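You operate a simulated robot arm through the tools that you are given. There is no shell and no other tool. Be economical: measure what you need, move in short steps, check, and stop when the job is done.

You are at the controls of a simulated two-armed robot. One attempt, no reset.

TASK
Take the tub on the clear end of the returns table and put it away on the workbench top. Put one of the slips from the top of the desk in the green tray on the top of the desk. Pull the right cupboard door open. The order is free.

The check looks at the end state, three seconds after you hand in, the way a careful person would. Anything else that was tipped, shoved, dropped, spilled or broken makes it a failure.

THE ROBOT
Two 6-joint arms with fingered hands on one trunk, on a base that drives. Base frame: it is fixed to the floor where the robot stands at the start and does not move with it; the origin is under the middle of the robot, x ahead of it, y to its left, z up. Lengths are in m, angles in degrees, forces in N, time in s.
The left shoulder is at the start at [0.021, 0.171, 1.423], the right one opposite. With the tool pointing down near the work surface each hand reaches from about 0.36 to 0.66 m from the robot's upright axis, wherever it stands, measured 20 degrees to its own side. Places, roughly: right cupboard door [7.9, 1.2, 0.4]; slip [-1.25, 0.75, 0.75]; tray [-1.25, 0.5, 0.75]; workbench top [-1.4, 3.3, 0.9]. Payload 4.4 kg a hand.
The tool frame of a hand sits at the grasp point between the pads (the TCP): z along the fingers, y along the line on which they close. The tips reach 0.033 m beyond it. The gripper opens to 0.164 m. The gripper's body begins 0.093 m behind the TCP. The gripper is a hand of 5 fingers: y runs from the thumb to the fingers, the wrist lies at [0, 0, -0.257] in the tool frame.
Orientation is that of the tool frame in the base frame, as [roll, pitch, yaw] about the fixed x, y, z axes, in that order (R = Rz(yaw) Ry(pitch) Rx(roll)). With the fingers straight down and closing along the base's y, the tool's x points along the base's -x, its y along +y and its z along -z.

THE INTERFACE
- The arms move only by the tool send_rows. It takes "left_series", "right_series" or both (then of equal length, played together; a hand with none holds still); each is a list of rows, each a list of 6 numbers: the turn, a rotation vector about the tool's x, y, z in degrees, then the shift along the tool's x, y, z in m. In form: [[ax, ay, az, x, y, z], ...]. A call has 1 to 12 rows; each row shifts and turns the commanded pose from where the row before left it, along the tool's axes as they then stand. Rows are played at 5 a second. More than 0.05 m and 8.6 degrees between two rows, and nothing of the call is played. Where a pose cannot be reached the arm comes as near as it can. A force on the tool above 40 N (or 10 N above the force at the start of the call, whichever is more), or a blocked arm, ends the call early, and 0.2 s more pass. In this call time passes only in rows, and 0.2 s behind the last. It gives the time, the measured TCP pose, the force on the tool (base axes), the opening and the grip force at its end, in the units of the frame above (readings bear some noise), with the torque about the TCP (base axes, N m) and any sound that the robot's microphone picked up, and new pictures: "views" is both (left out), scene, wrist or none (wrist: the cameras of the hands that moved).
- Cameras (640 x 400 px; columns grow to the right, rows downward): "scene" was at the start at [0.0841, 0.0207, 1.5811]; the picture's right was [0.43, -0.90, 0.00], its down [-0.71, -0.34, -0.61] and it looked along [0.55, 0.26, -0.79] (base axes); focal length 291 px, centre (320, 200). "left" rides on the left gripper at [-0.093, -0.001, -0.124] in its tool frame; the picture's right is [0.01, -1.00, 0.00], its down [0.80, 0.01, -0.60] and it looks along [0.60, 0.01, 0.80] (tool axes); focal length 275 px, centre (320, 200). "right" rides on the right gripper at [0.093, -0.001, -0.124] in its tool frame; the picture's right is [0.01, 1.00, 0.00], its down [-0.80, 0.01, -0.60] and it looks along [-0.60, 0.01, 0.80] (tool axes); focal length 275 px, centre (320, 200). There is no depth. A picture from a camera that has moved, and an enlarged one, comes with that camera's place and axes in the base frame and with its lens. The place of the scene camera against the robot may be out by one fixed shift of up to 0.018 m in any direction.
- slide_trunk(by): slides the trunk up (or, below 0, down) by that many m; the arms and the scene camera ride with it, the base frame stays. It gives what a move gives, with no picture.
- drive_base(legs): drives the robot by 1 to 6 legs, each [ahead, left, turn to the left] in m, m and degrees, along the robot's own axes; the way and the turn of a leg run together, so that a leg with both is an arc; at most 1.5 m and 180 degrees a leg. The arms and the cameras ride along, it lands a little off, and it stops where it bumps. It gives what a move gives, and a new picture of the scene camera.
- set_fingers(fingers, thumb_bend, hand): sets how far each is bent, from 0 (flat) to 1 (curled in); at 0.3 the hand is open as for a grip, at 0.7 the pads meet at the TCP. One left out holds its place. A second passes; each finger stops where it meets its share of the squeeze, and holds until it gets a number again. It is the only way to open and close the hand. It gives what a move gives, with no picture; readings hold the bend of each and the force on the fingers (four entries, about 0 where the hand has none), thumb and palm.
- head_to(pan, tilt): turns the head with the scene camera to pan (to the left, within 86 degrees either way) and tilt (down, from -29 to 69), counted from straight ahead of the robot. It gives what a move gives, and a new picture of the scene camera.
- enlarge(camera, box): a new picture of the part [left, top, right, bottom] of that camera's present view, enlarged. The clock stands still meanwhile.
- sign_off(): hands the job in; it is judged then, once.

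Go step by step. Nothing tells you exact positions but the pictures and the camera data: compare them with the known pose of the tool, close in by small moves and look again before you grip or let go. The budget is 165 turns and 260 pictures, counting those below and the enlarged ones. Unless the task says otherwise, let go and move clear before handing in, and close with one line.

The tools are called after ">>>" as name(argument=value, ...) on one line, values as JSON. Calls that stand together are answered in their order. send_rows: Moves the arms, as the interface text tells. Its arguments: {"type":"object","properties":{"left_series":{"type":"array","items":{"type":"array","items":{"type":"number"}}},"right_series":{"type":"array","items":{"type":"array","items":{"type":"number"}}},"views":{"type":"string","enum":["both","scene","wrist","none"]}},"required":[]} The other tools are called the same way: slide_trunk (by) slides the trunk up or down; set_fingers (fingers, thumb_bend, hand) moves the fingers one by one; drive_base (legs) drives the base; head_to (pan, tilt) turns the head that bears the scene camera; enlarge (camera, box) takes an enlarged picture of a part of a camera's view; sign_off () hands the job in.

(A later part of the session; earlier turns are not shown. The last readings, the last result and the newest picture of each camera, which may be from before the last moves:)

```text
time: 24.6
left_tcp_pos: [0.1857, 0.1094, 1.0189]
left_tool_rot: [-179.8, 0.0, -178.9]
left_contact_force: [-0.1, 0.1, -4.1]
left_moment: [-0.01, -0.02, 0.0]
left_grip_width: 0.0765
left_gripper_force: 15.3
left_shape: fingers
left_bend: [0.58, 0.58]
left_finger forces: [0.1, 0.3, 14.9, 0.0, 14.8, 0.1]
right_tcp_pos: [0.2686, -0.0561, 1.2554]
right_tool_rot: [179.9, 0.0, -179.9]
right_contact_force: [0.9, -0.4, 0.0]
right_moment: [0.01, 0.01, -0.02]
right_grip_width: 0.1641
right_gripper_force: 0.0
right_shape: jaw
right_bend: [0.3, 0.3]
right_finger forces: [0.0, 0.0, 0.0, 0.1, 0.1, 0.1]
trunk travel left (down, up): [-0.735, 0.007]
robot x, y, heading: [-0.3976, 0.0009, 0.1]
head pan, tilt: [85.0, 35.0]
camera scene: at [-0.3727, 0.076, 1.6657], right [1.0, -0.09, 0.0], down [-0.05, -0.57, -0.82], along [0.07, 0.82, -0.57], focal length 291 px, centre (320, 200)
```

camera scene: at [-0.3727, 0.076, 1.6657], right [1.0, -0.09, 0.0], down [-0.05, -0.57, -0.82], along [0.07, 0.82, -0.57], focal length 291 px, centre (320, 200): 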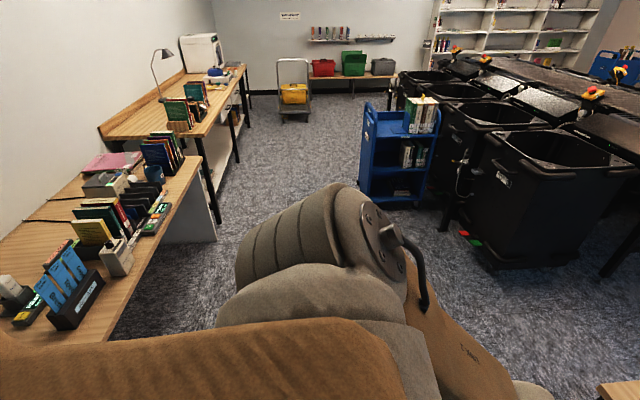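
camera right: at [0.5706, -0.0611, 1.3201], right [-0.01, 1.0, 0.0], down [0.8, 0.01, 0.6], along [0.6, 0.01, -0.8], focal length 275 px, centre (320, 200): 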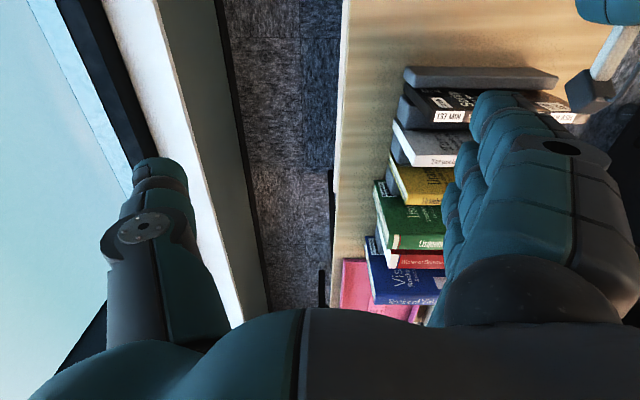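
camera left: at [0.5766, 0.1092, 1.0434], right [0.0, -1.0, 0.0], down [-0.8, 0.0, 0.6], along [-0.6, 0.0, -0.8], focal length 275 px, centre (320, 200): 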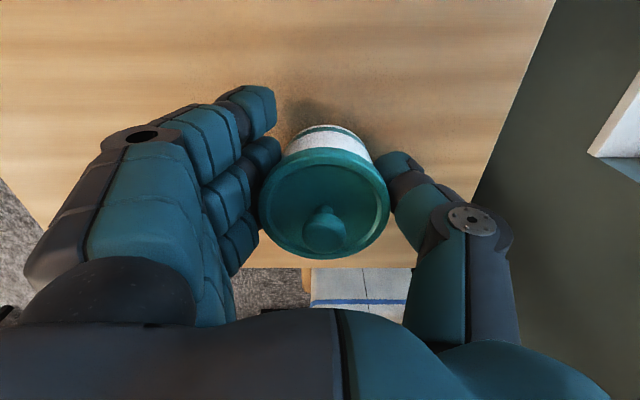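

I see the desk along x≈-1.0, the workbench beyond it, and the blue cart on the other side. I'll slide left off the wall, turn left and look ahead.

>>> drive_base(legs=[[0, 0.5, 0], [0, 0, 90]])

>>> head_to(pan=40, tilt=25)

>>> head_to(pan=85, tilt=45)

```text
time: 31.4
left_tcp_pos: [-0.511, 1.0812, 1.0185]
left_tool_rot: [-179.8, -0.1, -88.6]
left_contact_force: [-0.3, -0.1, -4.0]
left_moment: [0.01, 0.02, -0.02]
left_grip_width: 0.0766
left_gripper_force: 15.0
left_shape: fingers
left_bend: [0.58, 0.58]
left_finger forces: [0.0, 0.3, 14.7, 0.0, 14.7, 0.2]
right_tcp_pos: [-0.3434, 1.163, 1.2558]
right_tool_rot: [-180.0, -0.1, -89.7]
right_contact_force: [0.8, -0.4, -0.7]
right_moment: [0.0, 0.02, -0.02]
right_grip_width: 0.164
right_gripper_force: 0.1
right_shape: jaw
right_bend: [0.3, 0.3]
right_finger forces: [0.0, 0.0, 0.0, 0.1, 0.1, 0.1]
trunk travel left (down, up): [-0.735, 0.007]
robot x, y, heading: [-0.3986, 0.4983, 90.4]
head pan, tilt: [85.0, 35.0]
camera scene: at [-0.48, 0.5045, 1.6657], right [0.08, 1.0, 0.0], down [0.57, -0.05, -0.82], along [-0.82, 0.07, -0.57], focal length 291 px, centre (320, 200)
```

scene: 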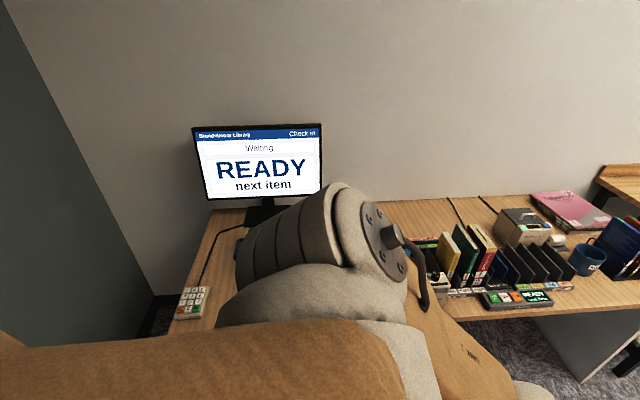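

```text
time: 32.5
left_tcp_pos: [-0.5103, 1.0812, 1.0191]
left_tool_rot: [-179.8, 0.0, -88.6]
left_contact_force: [0.3, -0.4, -4.6]
left_moment: [0.01, 0.03, 0.02]
left_grip_width: 0.0765
left_gripper_force: 14.7
left_shape: fingers
left_bend: [0.58, 0.58]
left_finger forces: [0.1, 0.3, 14.7, 0.0, 14.8, 0.1]
right_tcp_pos: [-0.3443, 1.1633, 1.2558]
right_tool_rot: [180.0, -0.1, -89.6]
right_contact_force: [-0.5, 0.3, 0.5]
right_moment: [0.04, 0.01, 0.02]
right_grip_width: 0.1639
right_gripper_force: 0.0
right_shape: jaw
right_bend: [0.3, 0.3]
right_finger forces: [0.1, 0.0, 0.1, 0.0, 0.0, 0.0]
trunk travel left (down, up): [-0.735, 0.007]
robot x, y, heading: [-0.3938, 0.5011, 90.4]
head pan, tilt: [40.0, 25.0]
camera scene: at [-0.4519, 0.5676, 1.6814], right [0.76, 0.65, 0.0], down [0.27, -0.32, -0.91], along [-0.59, 0.69, -0.42], focal length 291 px, centre (320, 200)
```

scene: 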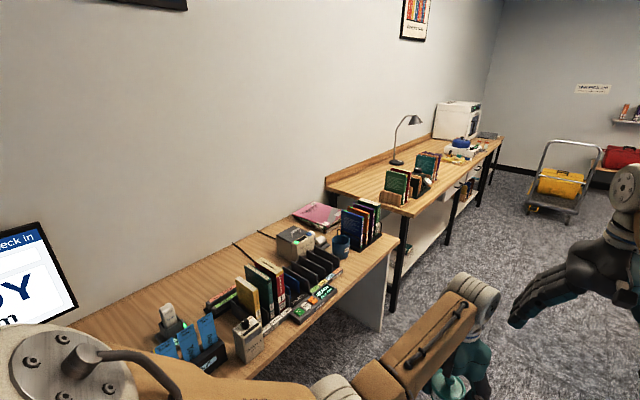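

```text
time: 33.7
left_tcp_pos: [-0.5109, 1.0804, 1.0194]
left_tool_rot: [-179.7, -0.1, -88.6]
left_contact_force: [0.1, -0.9, -3.8]
left_moment: [0.01, 0.02, -0.02]
left_grip_width: 0.0767
left_gripper_force: 15.3
left_shape: fingers
left_bend: [0.58, 0.58]
left_finger forces: [0.0, 0.3, 14.7, 0.0, 14.8, 0.1]
right_tcp_pos: [-0.3452, 1.163, 1.2557]
right_tool_rot: [-180.0, -0.1, -89.6]
right_contact_force: [0.3, 0.1, -0.3]
right_moment: [0.04, 0.0, 0.02]
right_grip_width: 0.1641
right_gripper_force: 0.2
right_shape: jaw
right_bend: [0.3, 0.3]
right_finger forces: [0.0, 0.0, 0.1, 0.0, 0.1, 0.1]
trunk travel left (down, up): [-0.735, 0.007]
robot x, y, heading: [-0.3973, 0.4982, 90.3]
head pan, tilt: [85.0, 45.0]
camera scene: at [-0.4731, 0.5041, 1.651], right [0.08, 1.0, 0.0], down [0.7, -0.06, -0.71], along [-0.7, 0.06, -0.71], focal length 291 px, centre (320, 200)
```

scene: 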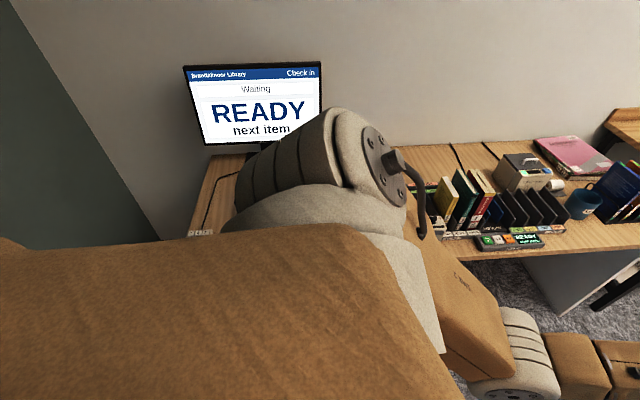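

The bench has clear space between the book stack and the lamp or tray. I'll drive along the aisle toward it.

>>> head_to(pan=20, tilt=35)

>>> drive_base(legs=[[1.3, 0, 0]])

>>> head_to(pan=60, tilt=30)

```text
time: 35.0
left_tcp_pos: [-0.5109, 1.0794, 1.0186]
left_tool_rot: [-179.8, 0.0, -88.6]
left_contact_force: [0.8, -0.1, -4.1]
left_moment: [0.0, -0.02, 0.01]
left_grip_width: 0.0766
left_gripper_force: 14.7
left_shape: fingers
left_bend: [0.58, 0.58]
left_finger forces: [0.0, 0.2, 14.8, 0.0, 14.8, 0.0]
right_tcp_pos: [-0.3435, 1.1634, 1.2555]
right_tool_rot: [-179.9, -0.1, -89.7]
right_contact_force: [0.1, -0.3, 1.2]
right_moment: [0.04, -0.02, -0.05]
right_grip_width: 0.164
right_gripper_force: 0.1
right_shape: jaw
right_bend: [0.3, 0.3]
right_finger forces: [0.0, 0.0, 0.1, 0.0, 0.0, 0.1]
trunk travel left (down, up): [-0.735, 0.007]
robot x, y, heading: [-0.3986, 0.4974, 90.3]
head pan, tilt: [20.0, 35.0]
camera scene: at [-0.4228, 0.58, 1.6657], right [0.94, 0.35, 0.0], down [0.2, -0.54, -0.82], along [-0.29, 0.77, -0.57], focal length 291 px, centre (320, 200)
```

scene: 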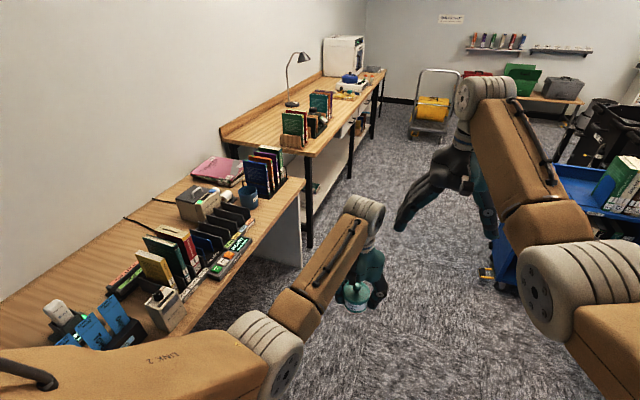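

```text
time: 41.6
left_tcp_pos: [-0.515, 2.3881, 1.0199]
left_tool_rot: [-179.8, -0.1, -88.8]
left_contact_force: [-0.4, -0.3, -4.8]
left_moment: [0.0, -0.02, -0.03]
left_grip_width: 0.0768
left_gripper_force: 14.5
left_shape: fingers
left_bend: [0.58, 0.58]
left_finger forces: [0.0, 0.3, 14.7, 0.0, 14.8, 0.0]
right_tcp_pos: [-0.3477, 2.47, 1.2554]
right_tool_rot: [-179.9, -0.1, -89.8]
right_contact_force: [0.3, 0.4, -0.7]
right_moment: [-0.01, -0.02, -0.01]
right_grip_width: 0.1641
right_gripper_force: 0.2
right_shape: jaw
right_bend: [0.3, 0.3]
right_finger forces: [0.0, 0.0, 0.0, 0.0, 0.0, 0.0]
trunk travel left (down, up): [-0.735, 0.007]
robot x, y, heading: [-0.4038, 1.8064, 90.4]
head pan, tilt: [20.0, 35.0]
camera scene: at [-0.4293, 1.8873, 1.6657], right [0.94, 0.35, 0.0], down [0.2, -0.54, -0.82], along [-0.28, 0.77, -0.57], focal length 291 px, centre (320, 200)
```

scene: 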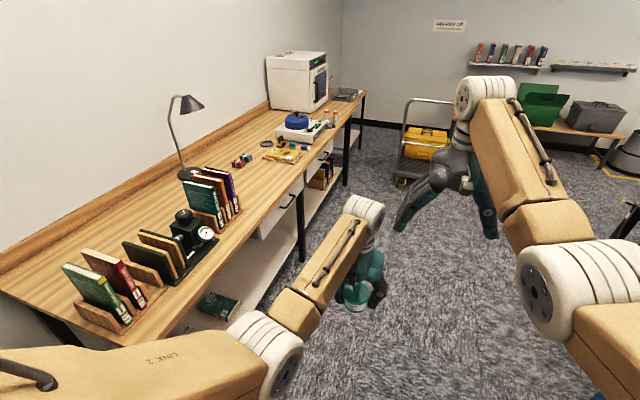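

```text
time: 42.7
left_tcp_pos: [-0.5155, 2.3876, 1.0195]
left_tool_rot: [-179.9, 0.0, -88.8]
left_contact_force: [0.7, 0.0, -4.3]
left_moment: [0.01, 0.02, 0.02]
left_grip_width: 0.0768
left_gripper_force: 15.0
left_shape: fingers
left_bend: [0.58, 0.58]
left_finger forces: [0.0, 0.3, 14.7, 0.0, 14.8, 0.0]
right_tcp_pos: [-0.3476, 2.4707, 1.2561]
right_tool_rot: [-180.0, -0.1, -89.8]
right_contact_force: [-0.4, -0.5, 1.3]
right_moment: [0.01, 0.0, 0.01]
right_grip_width: 0.1638
right_gripper_force: 0.1
right_shape: jaw
right_bend: [0.3, 0.3]
right_finger forces: [0.1, 0.1, 0.0, 0.1, 0.1, 0.0]
trunk travel left (down, up): [-0.735, 0.007]
robot x, y, heading: [-0.4041, 1.8069, 89.9]
head pan, tilt: [60.0, 30.0]
camera scene: at [-0.4773, 1.8496, 1.6735], right [0.5, 0.87, 0.0], down [0.43, -0.25, -0.87], along [-0.75, 0.43, -0.5], focal length 291 px, centre (320, 200)
```

scene: 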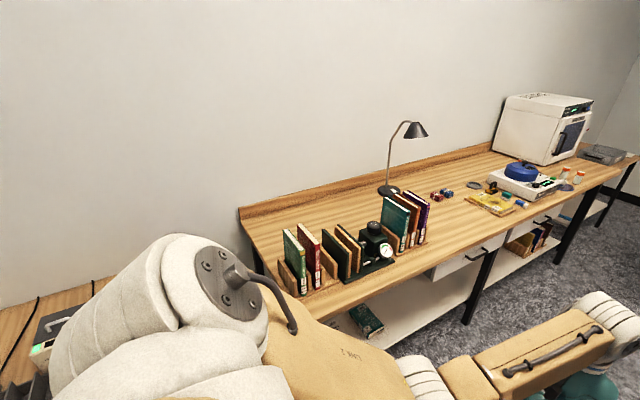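

The clear spot is at about [-1.13, 2.97], between the books and the yellow tool tray, with the bench edge at x≈-1.0. I'll drive to y≈3.08 and turn to face the bench.

>>> drive_base(legs=[[1.27, 0, 0], [0, 0, 90]])

>>> head_to(pan=0, tilt=50)

```text
time: 52.8
left_tcp_pos: [-0.9953, 2.9613, 1.0192]
left_tool_rot: [-179.7, 0.0, 0.9]
left_contact_force: [0.2, 0.4, -4.4]
left_moment: [-0.06, 0.01, -0.01]
left_grip_width: 0.0766
left_gripper_force: 14.5
left_shape: fingers
left_bend: [0.58, 0.58]
left_finger forces: [0.0, 0.3, 14.4, 0.1, 14.7, 0.0]
right_tcp_pos: [-1.077, 3.1297, 1.2549]
right_tool_rot: [-179.9, -0.1, -0.1]
right_contact_force: [0.0, -0.4, 0.3]
right_moment: [-0.03, 0.03, 0.05]
right_grip_width: 0.1642
right_gripper_force: 0.0
right_shape: jaw
right_bend: [0.3, 0.3]
right_finger forces: [0.1, 0.0, 0.1, 0.0, 0.1, 0.0]
trunk travel left (down, up): [-0.735, 0.007]
robot x, y, heading: [-0.4135, 3.0697, 179.8]
head pan, tilt: [60.0, 30.0]
camera scene: at [-0.463, 2.9797, 1.6735], right [-0.86, 0.5, 0.0], down [0.25, 0.43, -0.87], along [-0.43, -0.75, -0.5], focal length 291 px, centre (320, 200)
```

scene: 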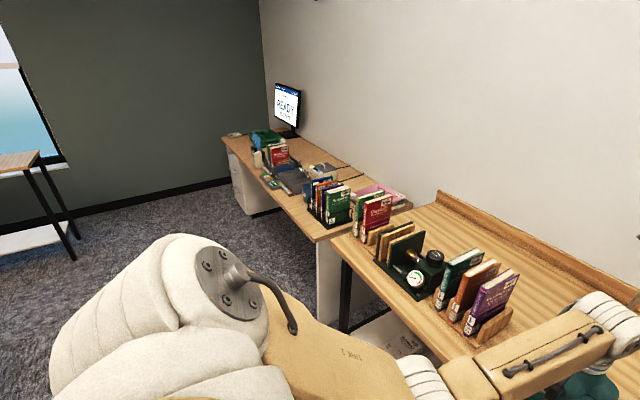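

```text
time: 54.1
left_tcp_pos: [-0.9949, 2.9623, 1.0191]
left_tool_rot: [-179.8, -0.1, 0.8]
left_contact_force: [0.2, 0.8, -4.5]
left_moment: [-0.01, 0.01, -0.04]
left_grip_width: 0.0769
left_gripper_force: 13.8
left_shape: fingers
left_bend: [0.58, 0.58]
left_finger forces: [0.0, 0.3, 14.5, 0.2, 14.7, 0.1]
right_tcp_pos: [-1.0772, 3.1303, 1.2557]
right_tool_rot: [-180.0, 0.0, -0.1]
right_contact_force: [0.0, -0.9, 0.1]
right_moment: [0.01, 0.01, 0.01]
right_grip_width: 0.1644
right_gripper_force: 0.0
right_shape: jaw
right_bend: [0.3, 0.3]
right_finger forces: [0.1, 0.0, 0.1, 0.0, 0.1, 0.0]
trunk travel left (down, up): [-0.735, 0.007]
robot x, y, heading: [-0.4123, 3.0675, 179.9]
head pan, tilt: [0.0, 50.0]
camera scene: at [-0.4946, 3.0582, 1.644], right [0.0, 1.0, 0.0], down [0.77, 0.0, -0.64], along [-0.64, 0.0, -0.77], focal length 291 px, centre (320, 200)
```

scene: 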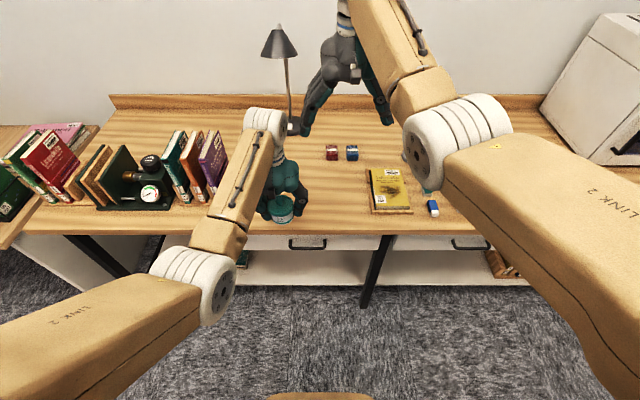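

The spot below the hand is clear. I'll move 0.14 m toward the bench.

>>> drive_base(legs=[[0.14, 0, 0]])

>>> send_rows(left_series=[[0, 0, 0, 0, 0, 0.02]], views="wrist")

```text
time: 55.5
left_tcp_pos: [-1.1339, 2.9625, 1.0193]
left_tool_rot: [-179.8, -0.1, 0.9]
left_contact_force: [-0.5, 0.1, -4.2]
left_moment: [0.03, 0.03, 0.0]
left_grip_width: 0.0769
left_gripper_force: 15.0
left_shape: fingers
left_bend: [0.58, 0.58]
left_finger forces: [0.0, 0.3, 14.3, 0.0, 14.7, 0.0]
right_tcp_pos: [-1.2161, 3.1305, 1.2562]
right_tool_rot: [-179.9, -0.1, -0.1]
right_contact_force: [-0.6, 0.3, -0.5]
right_moment: [-0.01, -0.04, -0.02]
right_grip_width: 0.1639
right_gripper_force: 0.1
right_shape: jaw
right_bend: [0.3, 0.3]
right_finger forces: [0.0, 0.0, 0.1, 0.0, 0.1, 0.0]
trunk travel left (down, up): [-0.735, 0.007]
robot x, y, heading: [-0.5524, 3.069, 179.9]
head pan, tilt: [0.0, 50.0]
camera scene: at [-0.6342, 3.0585, 1.644], right [0.0, 1.0, 0.0], down [0.77, 0.0, -0.64], along [-0.64, 0.0, -0.77], focal length 291 px, centre (320, 200)
```

scene: 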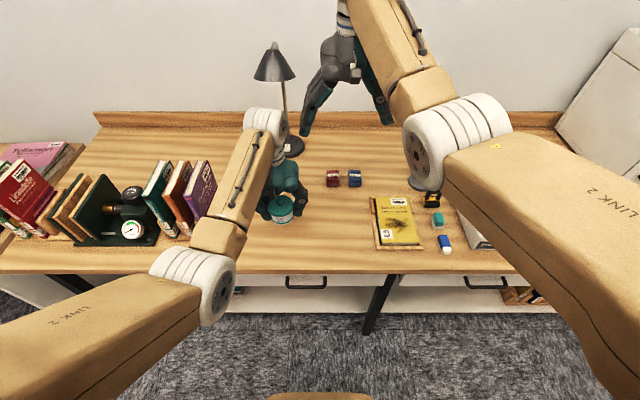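

```text
time: 55.9
left_tcp_pos: [-1.1331, 2.9625, 0.9993]
left_tool_rot: [-179.9, 0.0, 1.0]
left_contact_force: [0.7, 0.5, -3.9]
left_moment: [-0.04, 0.03, 0.0]
left_grip_width: 0.0767
left_gripper_force: 15.1
left_shape: fingers
left_bend: [0.58, 0.58]
left_finger forces: [0.1, 0.4, 14.4, 0.0, 14.6, 0.0]
right_tcp_pos: [-1.2139, 3.1299, 1.2567]
right_tool_rot: [180.0, -0.1, -0.1]
right_contact_force: [1.2, 0.2, 0.1]
right_moment: [0.0, -0.01, 0.02]
right_grip_width: 0.1638
right_gripper_force: 0.1
right_shape: jaw
right_bend: [0.3, 0.3]
right_finger forces: [0.0, 0.1, 0.1, 0.0, 0.0, 0.1]
trunk travel left (down, up): [-0.735, 0.007]
robot x, y, heading: [-0.5523, 3.0683, 180.0]
head pan, tilt: [0.0, 50.0]
camera left: at [-1.2249, 2.9617, 1.123], right [0.0, 1.0, 0.0], down [0.8, 0.0, 0.6], along [0.6, 0.0, -0.8], focal length 275 px, centre (320, 200)
```

left: 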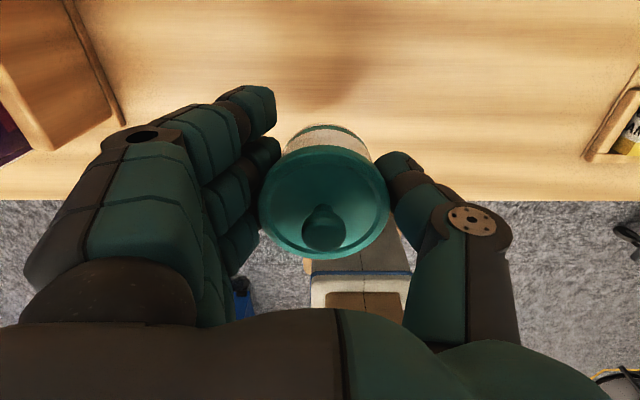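

I'll shift a bit further onto the bench, lower part of the way and measure the bench height again.

>>> send_rows(left_series=[[0, 0, 0, -0.015, 0, 0.015], [0, 0, 0, -0.015, 0, 0.02], [0, 0, 0, 0, 0, 0.015]], views="both")

```text
time: 56.6
left_tcp_pos: [-1.1641, 2.9624, 0.9487]
left_tool_rot: [-179.8, 0.1, 0.9]
left_contact_force: [0.2, 0.2, 0.8]
left_moment: [-0.02, 0.0, -0.02]
left_grip_width: 0.0765
left_gripper_force: 14.4
left_shape: fingers
left_bend: [0.58, 0.58]
left_finger forces: [0.0, 0.5, 14.4, 0.1, 14.6, 0.0]
right_tcp_pos: [-1.2169, 3.1287, 1.255]
right_tool_rot: [-180.0, 0.1, -0.1]
right_contact_force: [-1.0, -0.1, 0.4]
right_moment: [0.02, -0.01, -0.01]
right_grip_width: 0.1637
right_gripper_force: 0.1
right_shape: jaw
right_bend: [0.3, 0.3]
right_finger forces: [0.0, 0.1, 0.1, 0.0, 0.0, 0.0]
trunk travel left (down, up): [-0.735, 0.007]
robot x, y, heading: [-0.5496, 3.072, 179.8]
head pan, tilt: [0.0, 50.0]
camera scene: at [-0.6339, 3.0585, 1.644], right [0.0, 1.0, 0.0], down [0.77, 0.0, -0.64], along [-0.64, 0.0, -0.77], focal length 291 px, centre (320, 200)
camera left: at [-1.2563, 2.9616, 1.0725], right [0.0, 1.0, 0.0], down [0.8, 0.0, 0.6], along [0.6, 0.0, -0.8], focal length 275 px, centre (320, 200)
```

scene: 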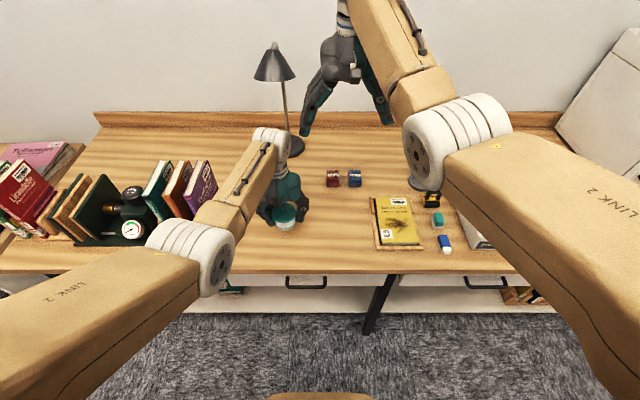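
left: 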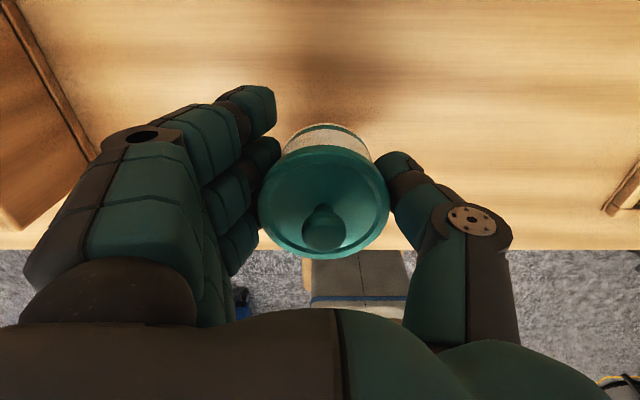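

The held weight is now fully off the hand, so the tub rests on the bench (top about 0.907), well inside the edge. I'll let go gently.

>>> set_fingers(hand="left", fingers=0.52, thumb_bend=0.52)

>>> enlarge(camera="left", box=[120, 50, 520, 300])

```text
time: 57.6
left_tcp_pos: [-1.1636, 2.9625, 0.9495]
left_tool_rot: [-179.7, 0.0, 0.9]
left_contact_force: [-0.5, 0.1, 0.2]
left_moment: [0.01, 0.02, -0.01]
left_grip_width: 0.092
left_gripper_force: 0.0
left_shape: fingers
left_bend: [0.52, 0.52]
left_finger forces: [0.0, 0.0, 0.1, 0.0, 0.4, 0.0]
right_tcp_pos: [-1.2163, 3.1294, 1.256]
right_tool_rot: [179.9, 0.0, -0.1]
right_contact_force: [0.2, 0.4, 0.4]
right_moment: [0.04, -0.02, 0.05]
right_grip_width: 0.1641
right_gripper_force: 0.1
right_shape: jaw
right_bend: [0.3, 0.3]
right_finger forces: [0.1, 0.1, 0.0, 0.0, 0.1, 0.1]
trunk travel left (down, up): [-0.735, 0.007]
robot x, y, heading: [-0.5503, 3.0699, 179.9]
head pan, tilt: [0.0, 50.0]
```

```text
1.60 times, centred on (320, 175) of left
camera zoom: at [-1.256, 2.9616, 1.0729], right [0.0, 1.0, 0.0], down [0.8, 0.0, 0.6], along [0.6, 0.0, -0.8], focal length 440 px, centre (320, 240)
```

zoom: 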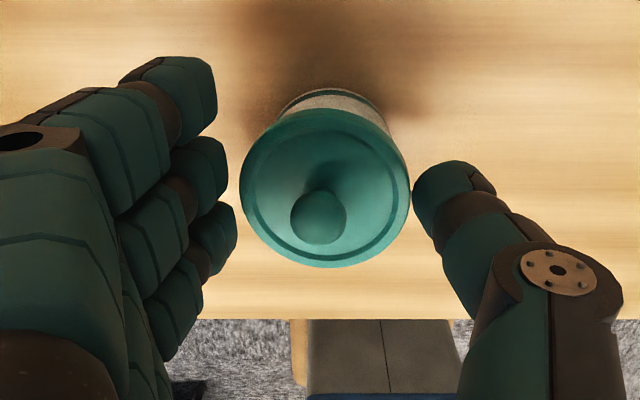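

The tub settled a couple of centimetres lower than I reckoned but stands upright. I'll open fully, rise clear and look.

>>> set_fingers(hand="left", fingers=0.35, thumb_bend=0.35)

>>> send_rows(left_series=[[0, 0, 0, 0, 0, -0.02], [0, 0, 0, 0, 0, -0.03], [0, 0, 0, 0, 0, -0.03]], views="wrist")

>>> enlarge(camera="scene", box=[220, 140, 380, 260])

```text
time: 58.6
left_tcp_pos: [-1.1632, 2.9616, 0.9477]
left_tool_rot: [-179.8, 0.0, 0.9]
left_contact_force: [-0.2, 0.1, 0.7]
left_moment: [0.0, -0.04, -0.01]
left_grip_width: 0.1589
left_gripper_force: 0.0
left_shape: fingers
left_bend: [0.35, 0.35]
left_finger forces: [0.1, 0.0, 0.1, 0.0, 0.0, 0.0]
right_tcp_pos: [-1.2159, 3.1309, 1.2553]
right_tool_rot: [180.0, 0.0, -0.1]
right_contact_force: [-0.4, 0.3, 0.3]
right_moment: [0.0, 0.02, -0.05]
right_grip_width: 0.1639
right_gripper_force: 0.0
right_shape: jaw
right_bend: [0.3, 0.3]
right_finger forces: [0.1, 0.0, 0.0, 0.0, 0.1, 0.1]
trunk travel left (down, up): [-0.735, 0.007]
robot x, y, heading: [-0.5515, 3.0716, 180.2]
head pan, tilt: [0.0, 50.0]
```

```text
time: 59.5
left_tcp_pos: [-1.1644, 2.9618, 1.0295]
left_tool_rot: [-179.9, -0.1, 0.9]
left_contact_force: [-0.4, 1.9, -0.9]
left_moment: [0.0, 0.01, 0.02]
left_grip_width: 0.159
left_gripper_force: 0.1
left_shape: fingers
left_bend: [0.35, 0.35]
left_finger forces: [0.1, 0.1, 0.0, 0.1, 0.0, 0.0]
right_tcp_pos: [-1.2159, 3.1305, 1.257]
right_tool_rot: [180.0, 0.0, -0.1]
right_contact_force: [0.2, -0.3, 0.5]
right_moment: [-0.02, 0.02, 0.0]
right_grip_width: 0.1638
right_gripper_force: 0.0
right_shape: jaw
right_bend: [0.3, 0.3]
right_finger forces: [0.0, 0.0, 0.1, 0.0, 0.1, 0.0]
trunk travel left (down, up): [-0.735, 0.007]
robot x, y, heading: [-0.5502, 3.0698, 179.8]
head pan, tilt: [0.0, 50.0]
camera left: at [-1.2556, 2.9614, 1.1522], right [0.0, 1.0, 0.0], down [0.8, 0.0, 0.6], along [0.6, 0.0, -0.8], focal length 275 px, centre (320, 200)
```

left: 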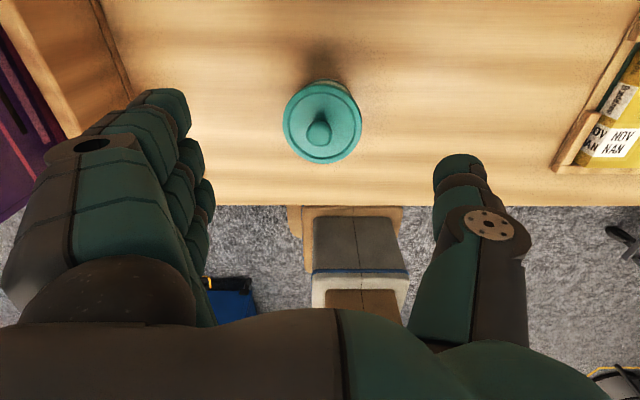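

```text
3.33 times, centred on (300, 200) of scene
camera zoom: at [-0.6331, 3.0587, 1.644], right [0.0, 1.0, 0.0], down [0.77, 0.0, -0.64], along [-0.64, 0.0, -0.77], focal length 970 px, centre (387, 200)
```

zoom: 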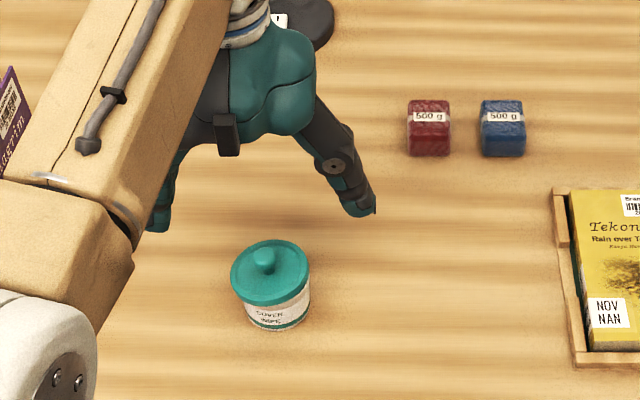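

The tub stands upright on the bench with the lid on. Next I'll back off, turn and drive back to the desk, keeping to the aisle.

>>> drive_base(legs=[[-0.25, 0, 0], [0, 0, 90], [1.2, 0, 0], [1.2, 0, 0]])

>>> head_to(pan=-75, tilt=45)

```text
time: 76.5
left_tcp_pos: [-0.2072, 0.0571, 1.0282]
left_tool_rot: [-179.8, 0.0, 90.5]
left_contact_force: [-0.7, 0.1, -0.5]
left_moment: [0.0, -0.01, -0.02]
left_grip_width: 0.159
left_gripper_force: 0.2
left_shape: fingers
left_bend: [0.35, 0.35]
left_finger forces: [0.1, 0.1, 0.0, 0.0, 0.1, 0.0]
right_tcp_pos: [-0.3746, 0.0075, 1.2559]
right_tool_rot: [-180.0, 0.0, 89.4]
right_contact_force: [-0.3, 0.0, 0.1]
right_moment: [-0.01, 0.02, -0.01]
right_grip_width: 0.164
right_gripper_force: 0.0
right_shape: jaw
right_bend: [0.3, 0.3]
right_finger forces: [0.1, 0.0, 0.0, 0.1, 0.0, 0.0]
trunk travel left (down, up): [-0.735, 0.007]
robot x, y, heading: [-0.3117, 0.6694, -90.8]
head pan, tilt: [0.0, 50.0]
camera scene: at [-0.3055, 0.5718, 1.644], right [-1.0, 0.01, 0.0], down [0.01, 0.77, -0.64], along [-0.01, -0.64, -0.77], focal length 291 px, centre (320, 200)
```

scene: 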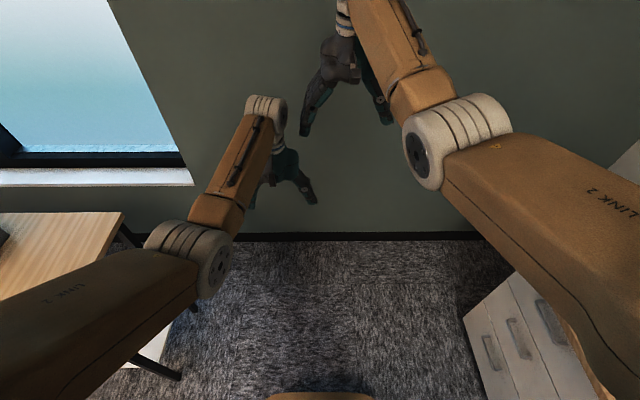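

```text
time: 77.9
left_tcp_pos: [-0.2063, 0.0587, 1.0289]
left_tool_rot: [-179.8, 0.0, 90.5]
left_contact_force: [0.1, -0.1, 0.0]
left_moment: [0.02, 0.04, 0.01]
left_grip_width: 0.1589
left_gripper_force: 0.1
left_shape: fingers
left_bend: [0.35, 0.35]
left_finger forces: [0.1, 0.1, 0.1, 0.0, 0.0, 0.0]
right_tcp_pos: [-0.3737, 0.0058, 1.2571]
right_tool_rot: [-179.9, 0.0, 89.5]
right_contact_force: [0.6, -0.3, 0.2]
right_moment: [0.03, -0.03, 0.02]
right_grip_width: 0.1639
right_gripper_force: 0.0
right_shape: jaw
right_bend: [0.3, 0.3]
right_finger forces: [0.0, 0.0, 0.1, 0.1, 0.1, 0.1]
trunk travel left (down, up): [-0.735, 0.007]
robot x, y, heading: [-0.3087, 0.6676, -90.5]
head pan, tilt: [-75.0, 45.0]
camera scene: at [-0.3835, 0.6286, 1.6509], right [-0.25, 0.97, 0.0], down [0.68, 0.18, -0.71], along [-0.68, -0.18, -0.71], focal length 291 px, centre (320, 200)
```

scene: 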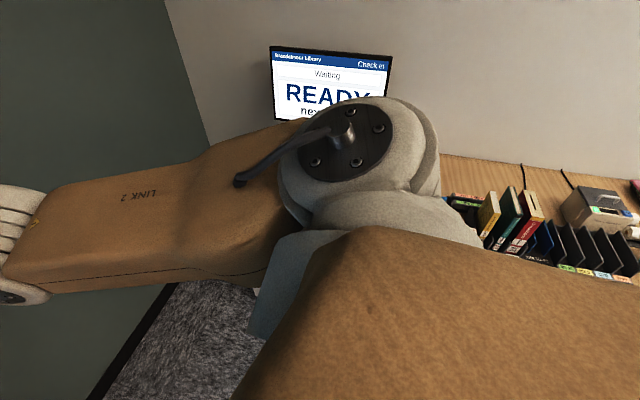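

Shoulder blocks the view, so I'll turn right to face the desk and look down at it.

>>> drive_base(legs=[[0, 0, -90]])

>>> head_to(pan=0, tilt=45)

>>> enlarge(camera="scene", box=[120, 100, 520, 300])

```text
time: 82.1
left_tcp_pos: [-0.9218, 0.5596, 1.0288]
left_tool_rot: [-179.7, 0.1, 1.3]
left_contact_force: [0.1, 0.3, 0.7]
left_moment: [0.01, 0.01, 0.01]
left_grip_width: 0.1589
left_gripper_force: 0.0
left_shape: fingers
left_bend: [0.35, 0.35]
left_finger forces: [0.0, 0.1, 0.1, 0.1, 0.1, 0.0]
right_tcp_pos: [-0.9755, 0.7262, 1.2556]
right_tool_rot: [-179.9, 0.0, 0.3]
right_contact_force: [-0.5, -0.3, -0.7]
right_moment: [0.04, 0.01, 0.02]
right_grip_width: 0.164
right_gripper_force: 0.0
right_shape: jaw
right_bend: [0.3, 0.3]
right_finger forces: [0.0, 0.0, 0.1, 0.0, 0.1, 0.0]
trunk travel left (down, up): [-0.735, 0.007]
robot x, y, heading: [-0.3109, 0.6699, -179.6]
head pan, tilt: [-75.0, 45.0]
camera scene: at [-0.3368, 0.7381, 1.6509], right [0.96, 0.26, 0.0], down [0.19, -0.68, -0.71], along [-0.19, 0.68, -0.71], focal length 291 px, centre (320, 200)
```

scene: 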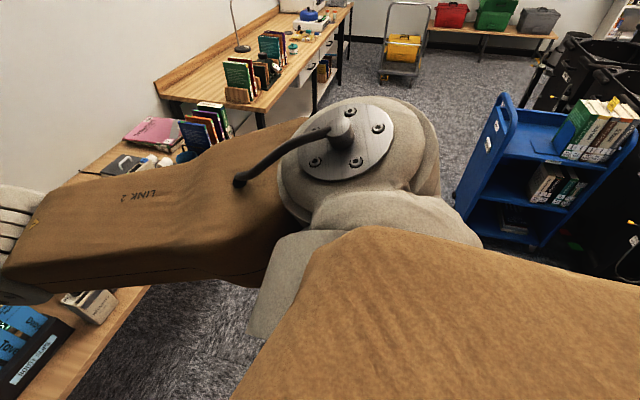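

```text
time: 83.6
left_tcp_pos: [-0.9216, 0.5581, 1.0297]
left_tool_rot: [-179.8, 0.0, 1.2]
left_contact_force: [0.5, -0.6, 0.2]
left_moment: [0.01, 0.05, 0.0]
left_grip_width: 0.1589
left_gripper_force: 0.1
left_shape: fingers
left_bend: [0.35, 0.35]
left_finger forces: [0.0, 0.0, 0.1, 0.0, 0.0, 0.0]
right_tcp_pos: [-0.9752, 0.7263, 1.2564]
right_tool_rot: [-180.0, 0.0, 0.3]
right_contact_force: [0.1, -0.4, -0.6]
right_moment: [0.0, 0.01, 0.01]
right_grip_width: 0.1636
right_gripper_force: 0.0
right_shape: jaw
right_bend: [0.3, 0.3]
right_finger forces: [0.1, 0.1, 0.1, 0.0, 0.0, 0.0]
trunk travel left (down, up): [-0.735, 0.007]
robot x, y, heading: [-0.3057, 0.6719, -179.7]
head pan, tilt: [0.0, 45.0]
camera scene: at [-0.3967, 0.6592, 1.6509], right [-0.01, 1.0, 0.0], down [0.71, 0.0, -0.71], along [-0.71, 0.0, -0.71], focal length 291 px, centre (320, 200)
```

scene: 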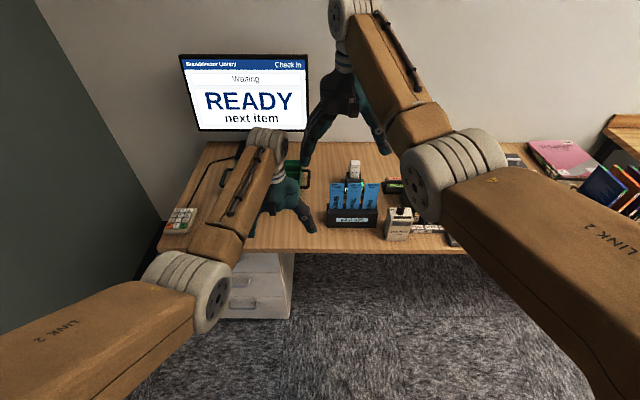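

```text
1.60 times, centred on (320, 200) of scene
camera zoom: at [-0.3967, 0.6592, 1.6509], right [-0.01, 1.0, 0.0], down [0.71, 0.0, -0.71], along [-0.71, 0.0, -0.71], focal length 466 px, centre (320, 200)
```

zoom: 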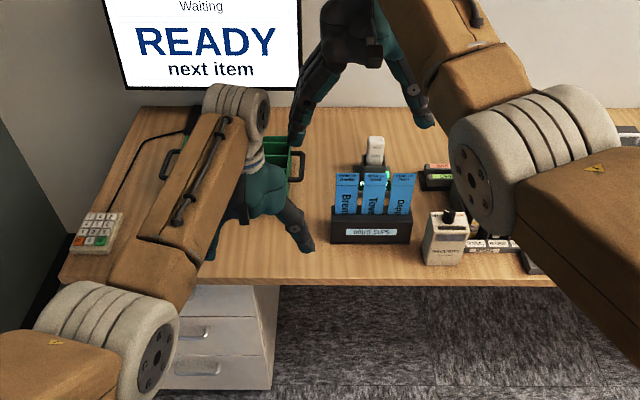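

I see three blue slips standing in a black holder (y≈0.72 to 0.85, tops near z 0.91) and the green tray hidden behind the left hand. I'll move the left hand off to the side for a clear look.

>>> send_rows(left_series=[[0, 0, 0, 0.01, 0.04, -0.01], [0, 0, 0, 0.01, 0.045, 0], [0, 0, 0, 0.01, 0.045, 0], [0, 0, 0, 0.01, 0.045, 0], [0, 0, 0, 0.01, 0.045, 0], [0, 0, 0, 0.01, 0.045, 0]], views="both")

>>> enlarge(camera="scene", box=[200, 130, 440, 280])

```text
time: 85.0
left_tcp_pos: [-0.8551, 0.2934, 1.0376]
left_tool_rot: [-179.7, 0.1, 1.3]
left_contact_force: [-0.2, -0.5, -0.1]
left_moment: [-0.02, -0.02, -0.06]
left_grip_width: 0.1594
left_gripper_force: 0.1
left_shape: fingers
left_bend: [0.35, 0.35]
left_finger forces: [0.1, 0.0, 0.0, 0.0, 0.0, 0.0]
right_tcp_pos: [-0.9737, 0.723, 1.2554]
right_tool_rot: [-179.9, -0.1, 0.5]
right_contact_force: [0.2, -0.3, 0.3]
right_moment: [0.04, 0.04, 0.01]
right_grip_width: 0.1638
right_gripper_force: 0.0
right_shape: jaw
right_bend: [0.3, 0.3]
right_finger forces: [0.0, 0.1, 0.0, 0.1, 0.0, 0.0]
trunk travel left (down, up): [-0.735, 0.007]
robot x, y, heading: [-0.3139, 0.6768, -179.7]
head pan, tilt: [0.0, 45.0]
camera scene: at [-0.3959, 0.6568, 1.651], right [-0.01, 1.0, 0.0], down [0.71, 0.01, -0.71], along [-0.71, 0.0, -0.71], focal length 291 px, centre (320, 200)
camera left: at [-0.9469, 0.2918, 1.1612], right [-0.01, 1.0, 0.01], down [0.8, 0.0, 0.6], along [0.6, 0.01, -0.8], focal length 275 px, centre (320, 200)
```

scene: 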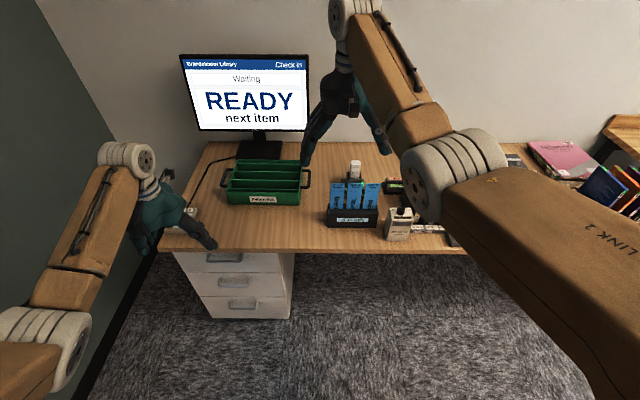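
left: 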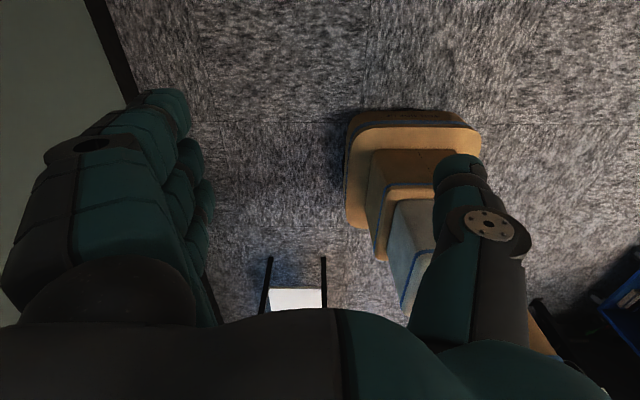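

```text
2.67 times, centred on (320, 205) of scene
camera zoom: at [-0.3959, 0.6568, 1.651], right [-0.01, 1.0, 0.0], down [0.71, 0.01, -0.71], along [-0.71, 0.0, -0.71], focal length 776 px, centre (320, 187)
```

zoom: 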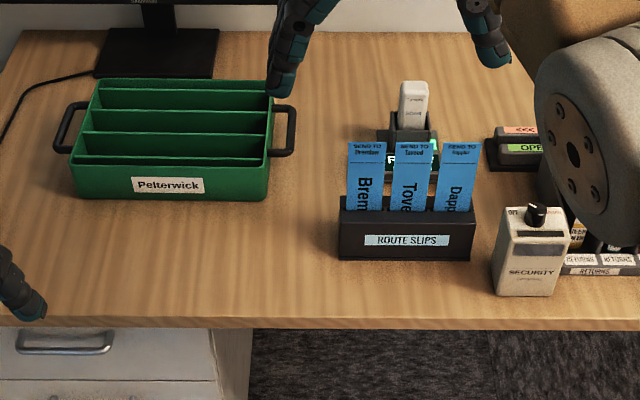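

The slips stand in a "ROUTE SLIPS" holder at y≈0.72 to 0.85, and the green tray is near [-1.33, 0.41]. I'll turn the left hand a quarter turn so it closes along x, and move the right hand outward.

>>> send_rows(left_series=[[0, 0, 8.5, 0, 0, 0], [0, 0, 8.5, 0, 0, 0], [0, 0, 8.5, 0, 0, 0], [0, 0, 8.5, 0, 0, 0], [0, 0, 8.5, 0, 0, 0], [0, 0, 8.5, 0, 0, 0], [0, 0, 8.5, 0, 0, 0], [0, 0, 8.5, 0, 0, 0], [0, 0, 8.5, 0, 0, 0], [0, 0, 8.5, 0, 0, 0], [0, 0, 6.3, 0, 0, 0]], right_series=[[0, 0, 0, 0.005, -0.02, 0], [0, 0, 0, 0.005, -0.02, 0], [0, 0, 0, 0.005, -0.02, 0], [0, 0, 0, 0.005, -0.02, 0], [0, 0, 0, 0.005, -0.02, 0], [0, 0, 0, 0.005, -0.02, 0], [0, 0, 0, 0.005, -0.02, 0], [0, 0, 0, 0.005, -0.02, 0], [0, 0, 0, 0.005, -0.02, 0], [0, 0, 0, 0.005, -0.02, 0], [0, 0, 0, 0, 0, 0]], views="both")

```text
time: 87.4
left_tcp_pos: [-0.8567, 0.2959, 1.0382]
left_tool_rot: [180.0, 0.2, -90.0]
left_contact_force: [0.3, -0.8, -0.4]
left_moment: [0.02, 0.0, -0.01]
left_grip_width: 0.1593
left_gripper_force: 0.1
left_shape: fingers
left_bend: [0.35, 0.35]
left_finger forces: [0.0, 0.1, 0.0, 0.1, 0.1, 0.0]
right_tcp_pos: [-0.9908, 0.9172, 1.2354]
right_tool_rot: [-180.0, 0.0, 0.4]
right_contact_force: [0.1, -0.4, 0.0]
right_moment: [0.01, -0.04, 0.0]
right_grip_width: 0.1639
right_gripper_force: 0.0
right_shape: jaw
right_bend: [0.3, 0.3]
right_finger forces: [0.0, 0.0, 0.1, 0.1, 0.0, 0.0]
right hand out of reach, approached as far as the arm can: row 1, 2, 3, 4, 5, 6, 7, 8, 9, 10
trunk travel left (down, up): [-0.735, 0.007]
robot x, y, heading: [-0.31, 0.6702, -179.7]
head pan, tilt: [0.0, 45.0]
camera scene: at [-0.3967, 0.6583, 1.6509], right [-0.01, 1.0, 0.0], down [0.71, 0.0, -0.71], along [-0.71, 0.0, -0.71], focal length 291 px, centre (320, 200)
camera right: at [-0.8992, 0.918, 1.3596], right [0.02, -1.0, 0.0], down [-0.8, -0.01, 0.6], along [-0.6, -0.01, -0.8], focal length 275 px, centre (320, 200)
camera left: at [-0.8538, 0.3868, 1.1613], right [1.0, -0.01, 0.0], down [-0.01, -0.8, 0.6], along [-0.01, -0.6, -0.8], focal length 275 px, centre (320, 200)
```

scene: 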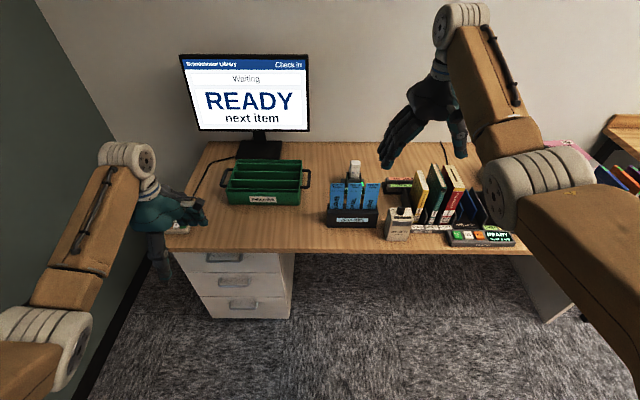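
right: 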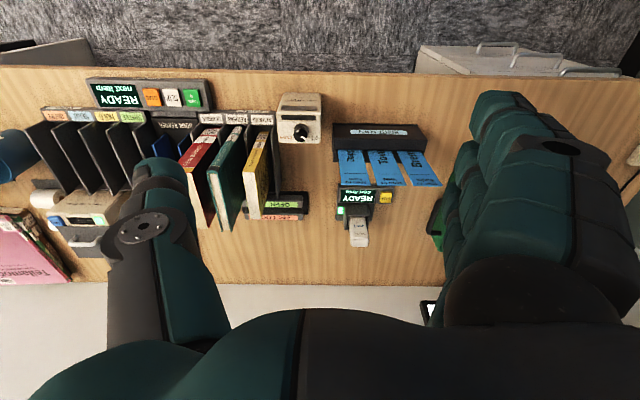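
left: 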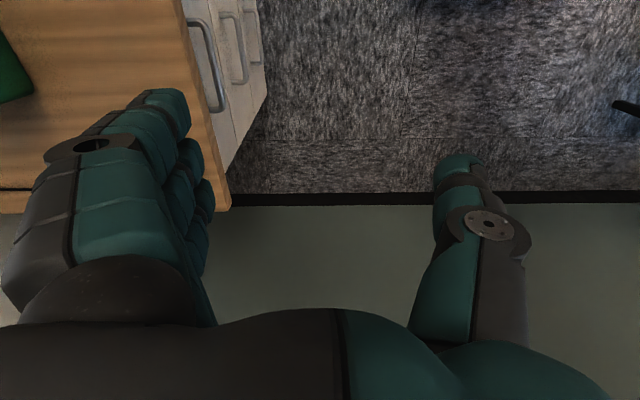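

From both cameras the left slip ("Bren…") is near [-1.16, 0.725], its top at z≈0.97 and the holder top at 0.85. I'll move the base so the left hand can reach it comfortably.

>>> drive_base(legs=[[0.2, -0.245, 0]])

>>> send_rows(left_series=[[0, 0, 0, -0.03, 0.01, -0.01], [0, 0, 0, -0.03, 0.02, -0.01], [0, 0, 0, -0.03, 0.02, 0], [0, 0, 0, -0.02, 0.02, 0]], views="both")

```text
time: 89.5
left_tcp_pos: [-1.0579, 0.5365, 1.0377]
left_tool_rot: [179.9, 0.0, -89.9]
left_contact_force: [0.0, -0.4, 0.8]
left_moment: [-0.01, -0.03, -0.01]
left_grip_width: 0.1594
left_gripper_force: 0.1
left_shape: fingers
left_bend: [0.35, 0.35]
left_finger forces: [0.0, 0.0, 0.0, 0.0, 0.0, 0.0]
right_tcp_pos: [-1.1941, 1.1574, 1.235]
right_tool_rot: [179.9, -0.1, 0.4]
right_contact_force: [-0.5, -0.2, 0.0]
right_moment: [-0.02, 0.02, 0.0]
right_grip_width: 0.1642
right_gripper_force: 0.0
right_shape: jaw
right_bend: [0.3, 0.3]
right_finger forces: [0.0, 0.0, 0.0, 0.1, 0.1, 0.1]
trunk travel left (down, up): [-0.735, 0.007]
robot x, y, heading: [-0.5138, 0.9114, -179.7]
head pan, tilt: [0.0, 45.0]
camera scene: at [-0.6002, 0.9014, 1.6509], right [-0.01, 1.0, 0.0], down [0.71, 0.0, -0.71], along [-0.71, -0.01, -0.71], focal length 291 px, centre (320, 200)
```

scene: 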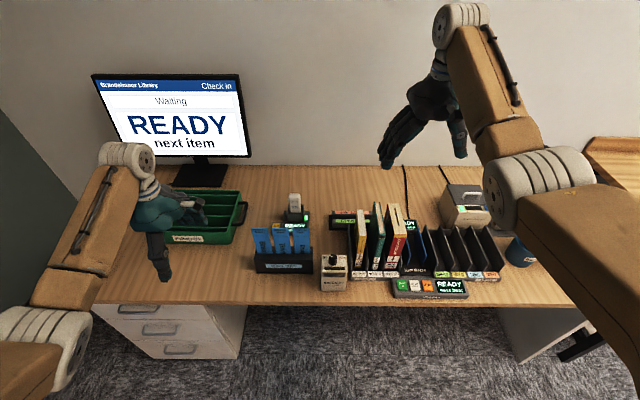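

```text
time: 90.5
left_tcp_pos: [-1.1294, 0.6489, 1.0562]
left_tool_rot: [-180.0, 0.1, -89.9]
left_contact_force: [0.2, 0.7, -0.3]
left_moment: [0.01, -0.03, 0.01]
left_grip_width: 0.1596
left_gripper_force: 0.0
left_shape: fingers
left_bend: [0.35, 0.35]
left_finger forces: [0.0, 0.1, 0.0, 0.0, 0.0, 0.1]
right_tcp_pos: [-1.1945, 1.1592, 1.2359]
right_tool_rot: [179.9, -0.1, 0.4]
right_contact_force: [-0.6, -0.1, 0.4]
right_moment: [-0.02, 0.0, 0.0]
right_grip_width: 0.1638
right_gripper_force: 0.0
right_shape: jaw
right_bend: [0.3, 0.3]
right_finger forces: [0.1, 0.0, 0.0, 0.0, 0.1, 0.0]
trunk travel left (down, up): [-0.735, 0.007]
robot x, y, heading: [-0.515, 0.9148, -179.7]
head pan, tilt: [0.0, 45.0]
camera scene: at [-0.6008, 0.902, 1.6508], right [-0.01, 1.0, 0.0], down [0.71, 0.0, -0.71], along [-0.71, -0.01, -0.71], focal length 291 px, centre (320, 200)
camera left: at [-1.1279, 0.7397, 1.1811], right [1.0, -0.01, 0.0], down [-0.01, -0.8, 0.6], along [-0.01, -0.6, -0.8], focal length 275 px, centre (320, 200)
```

scene: 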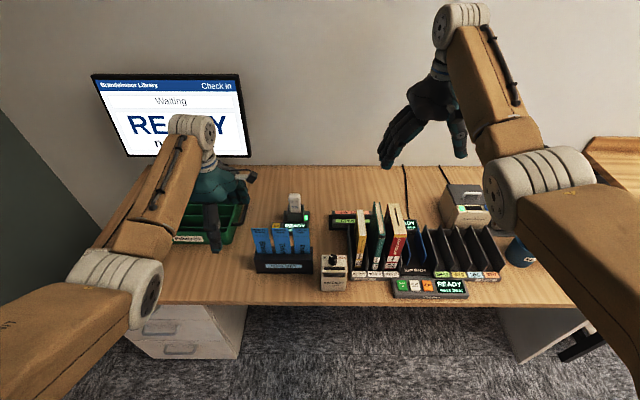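
left: 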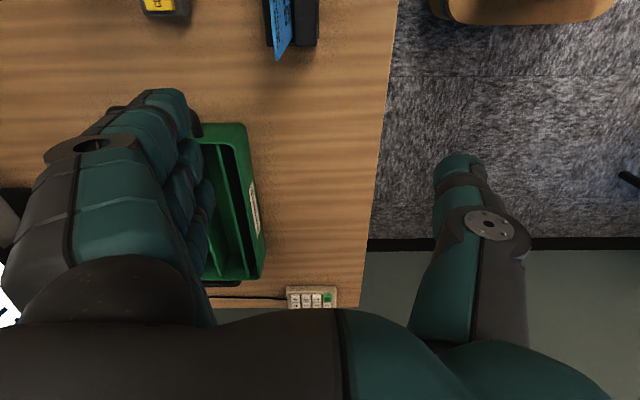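

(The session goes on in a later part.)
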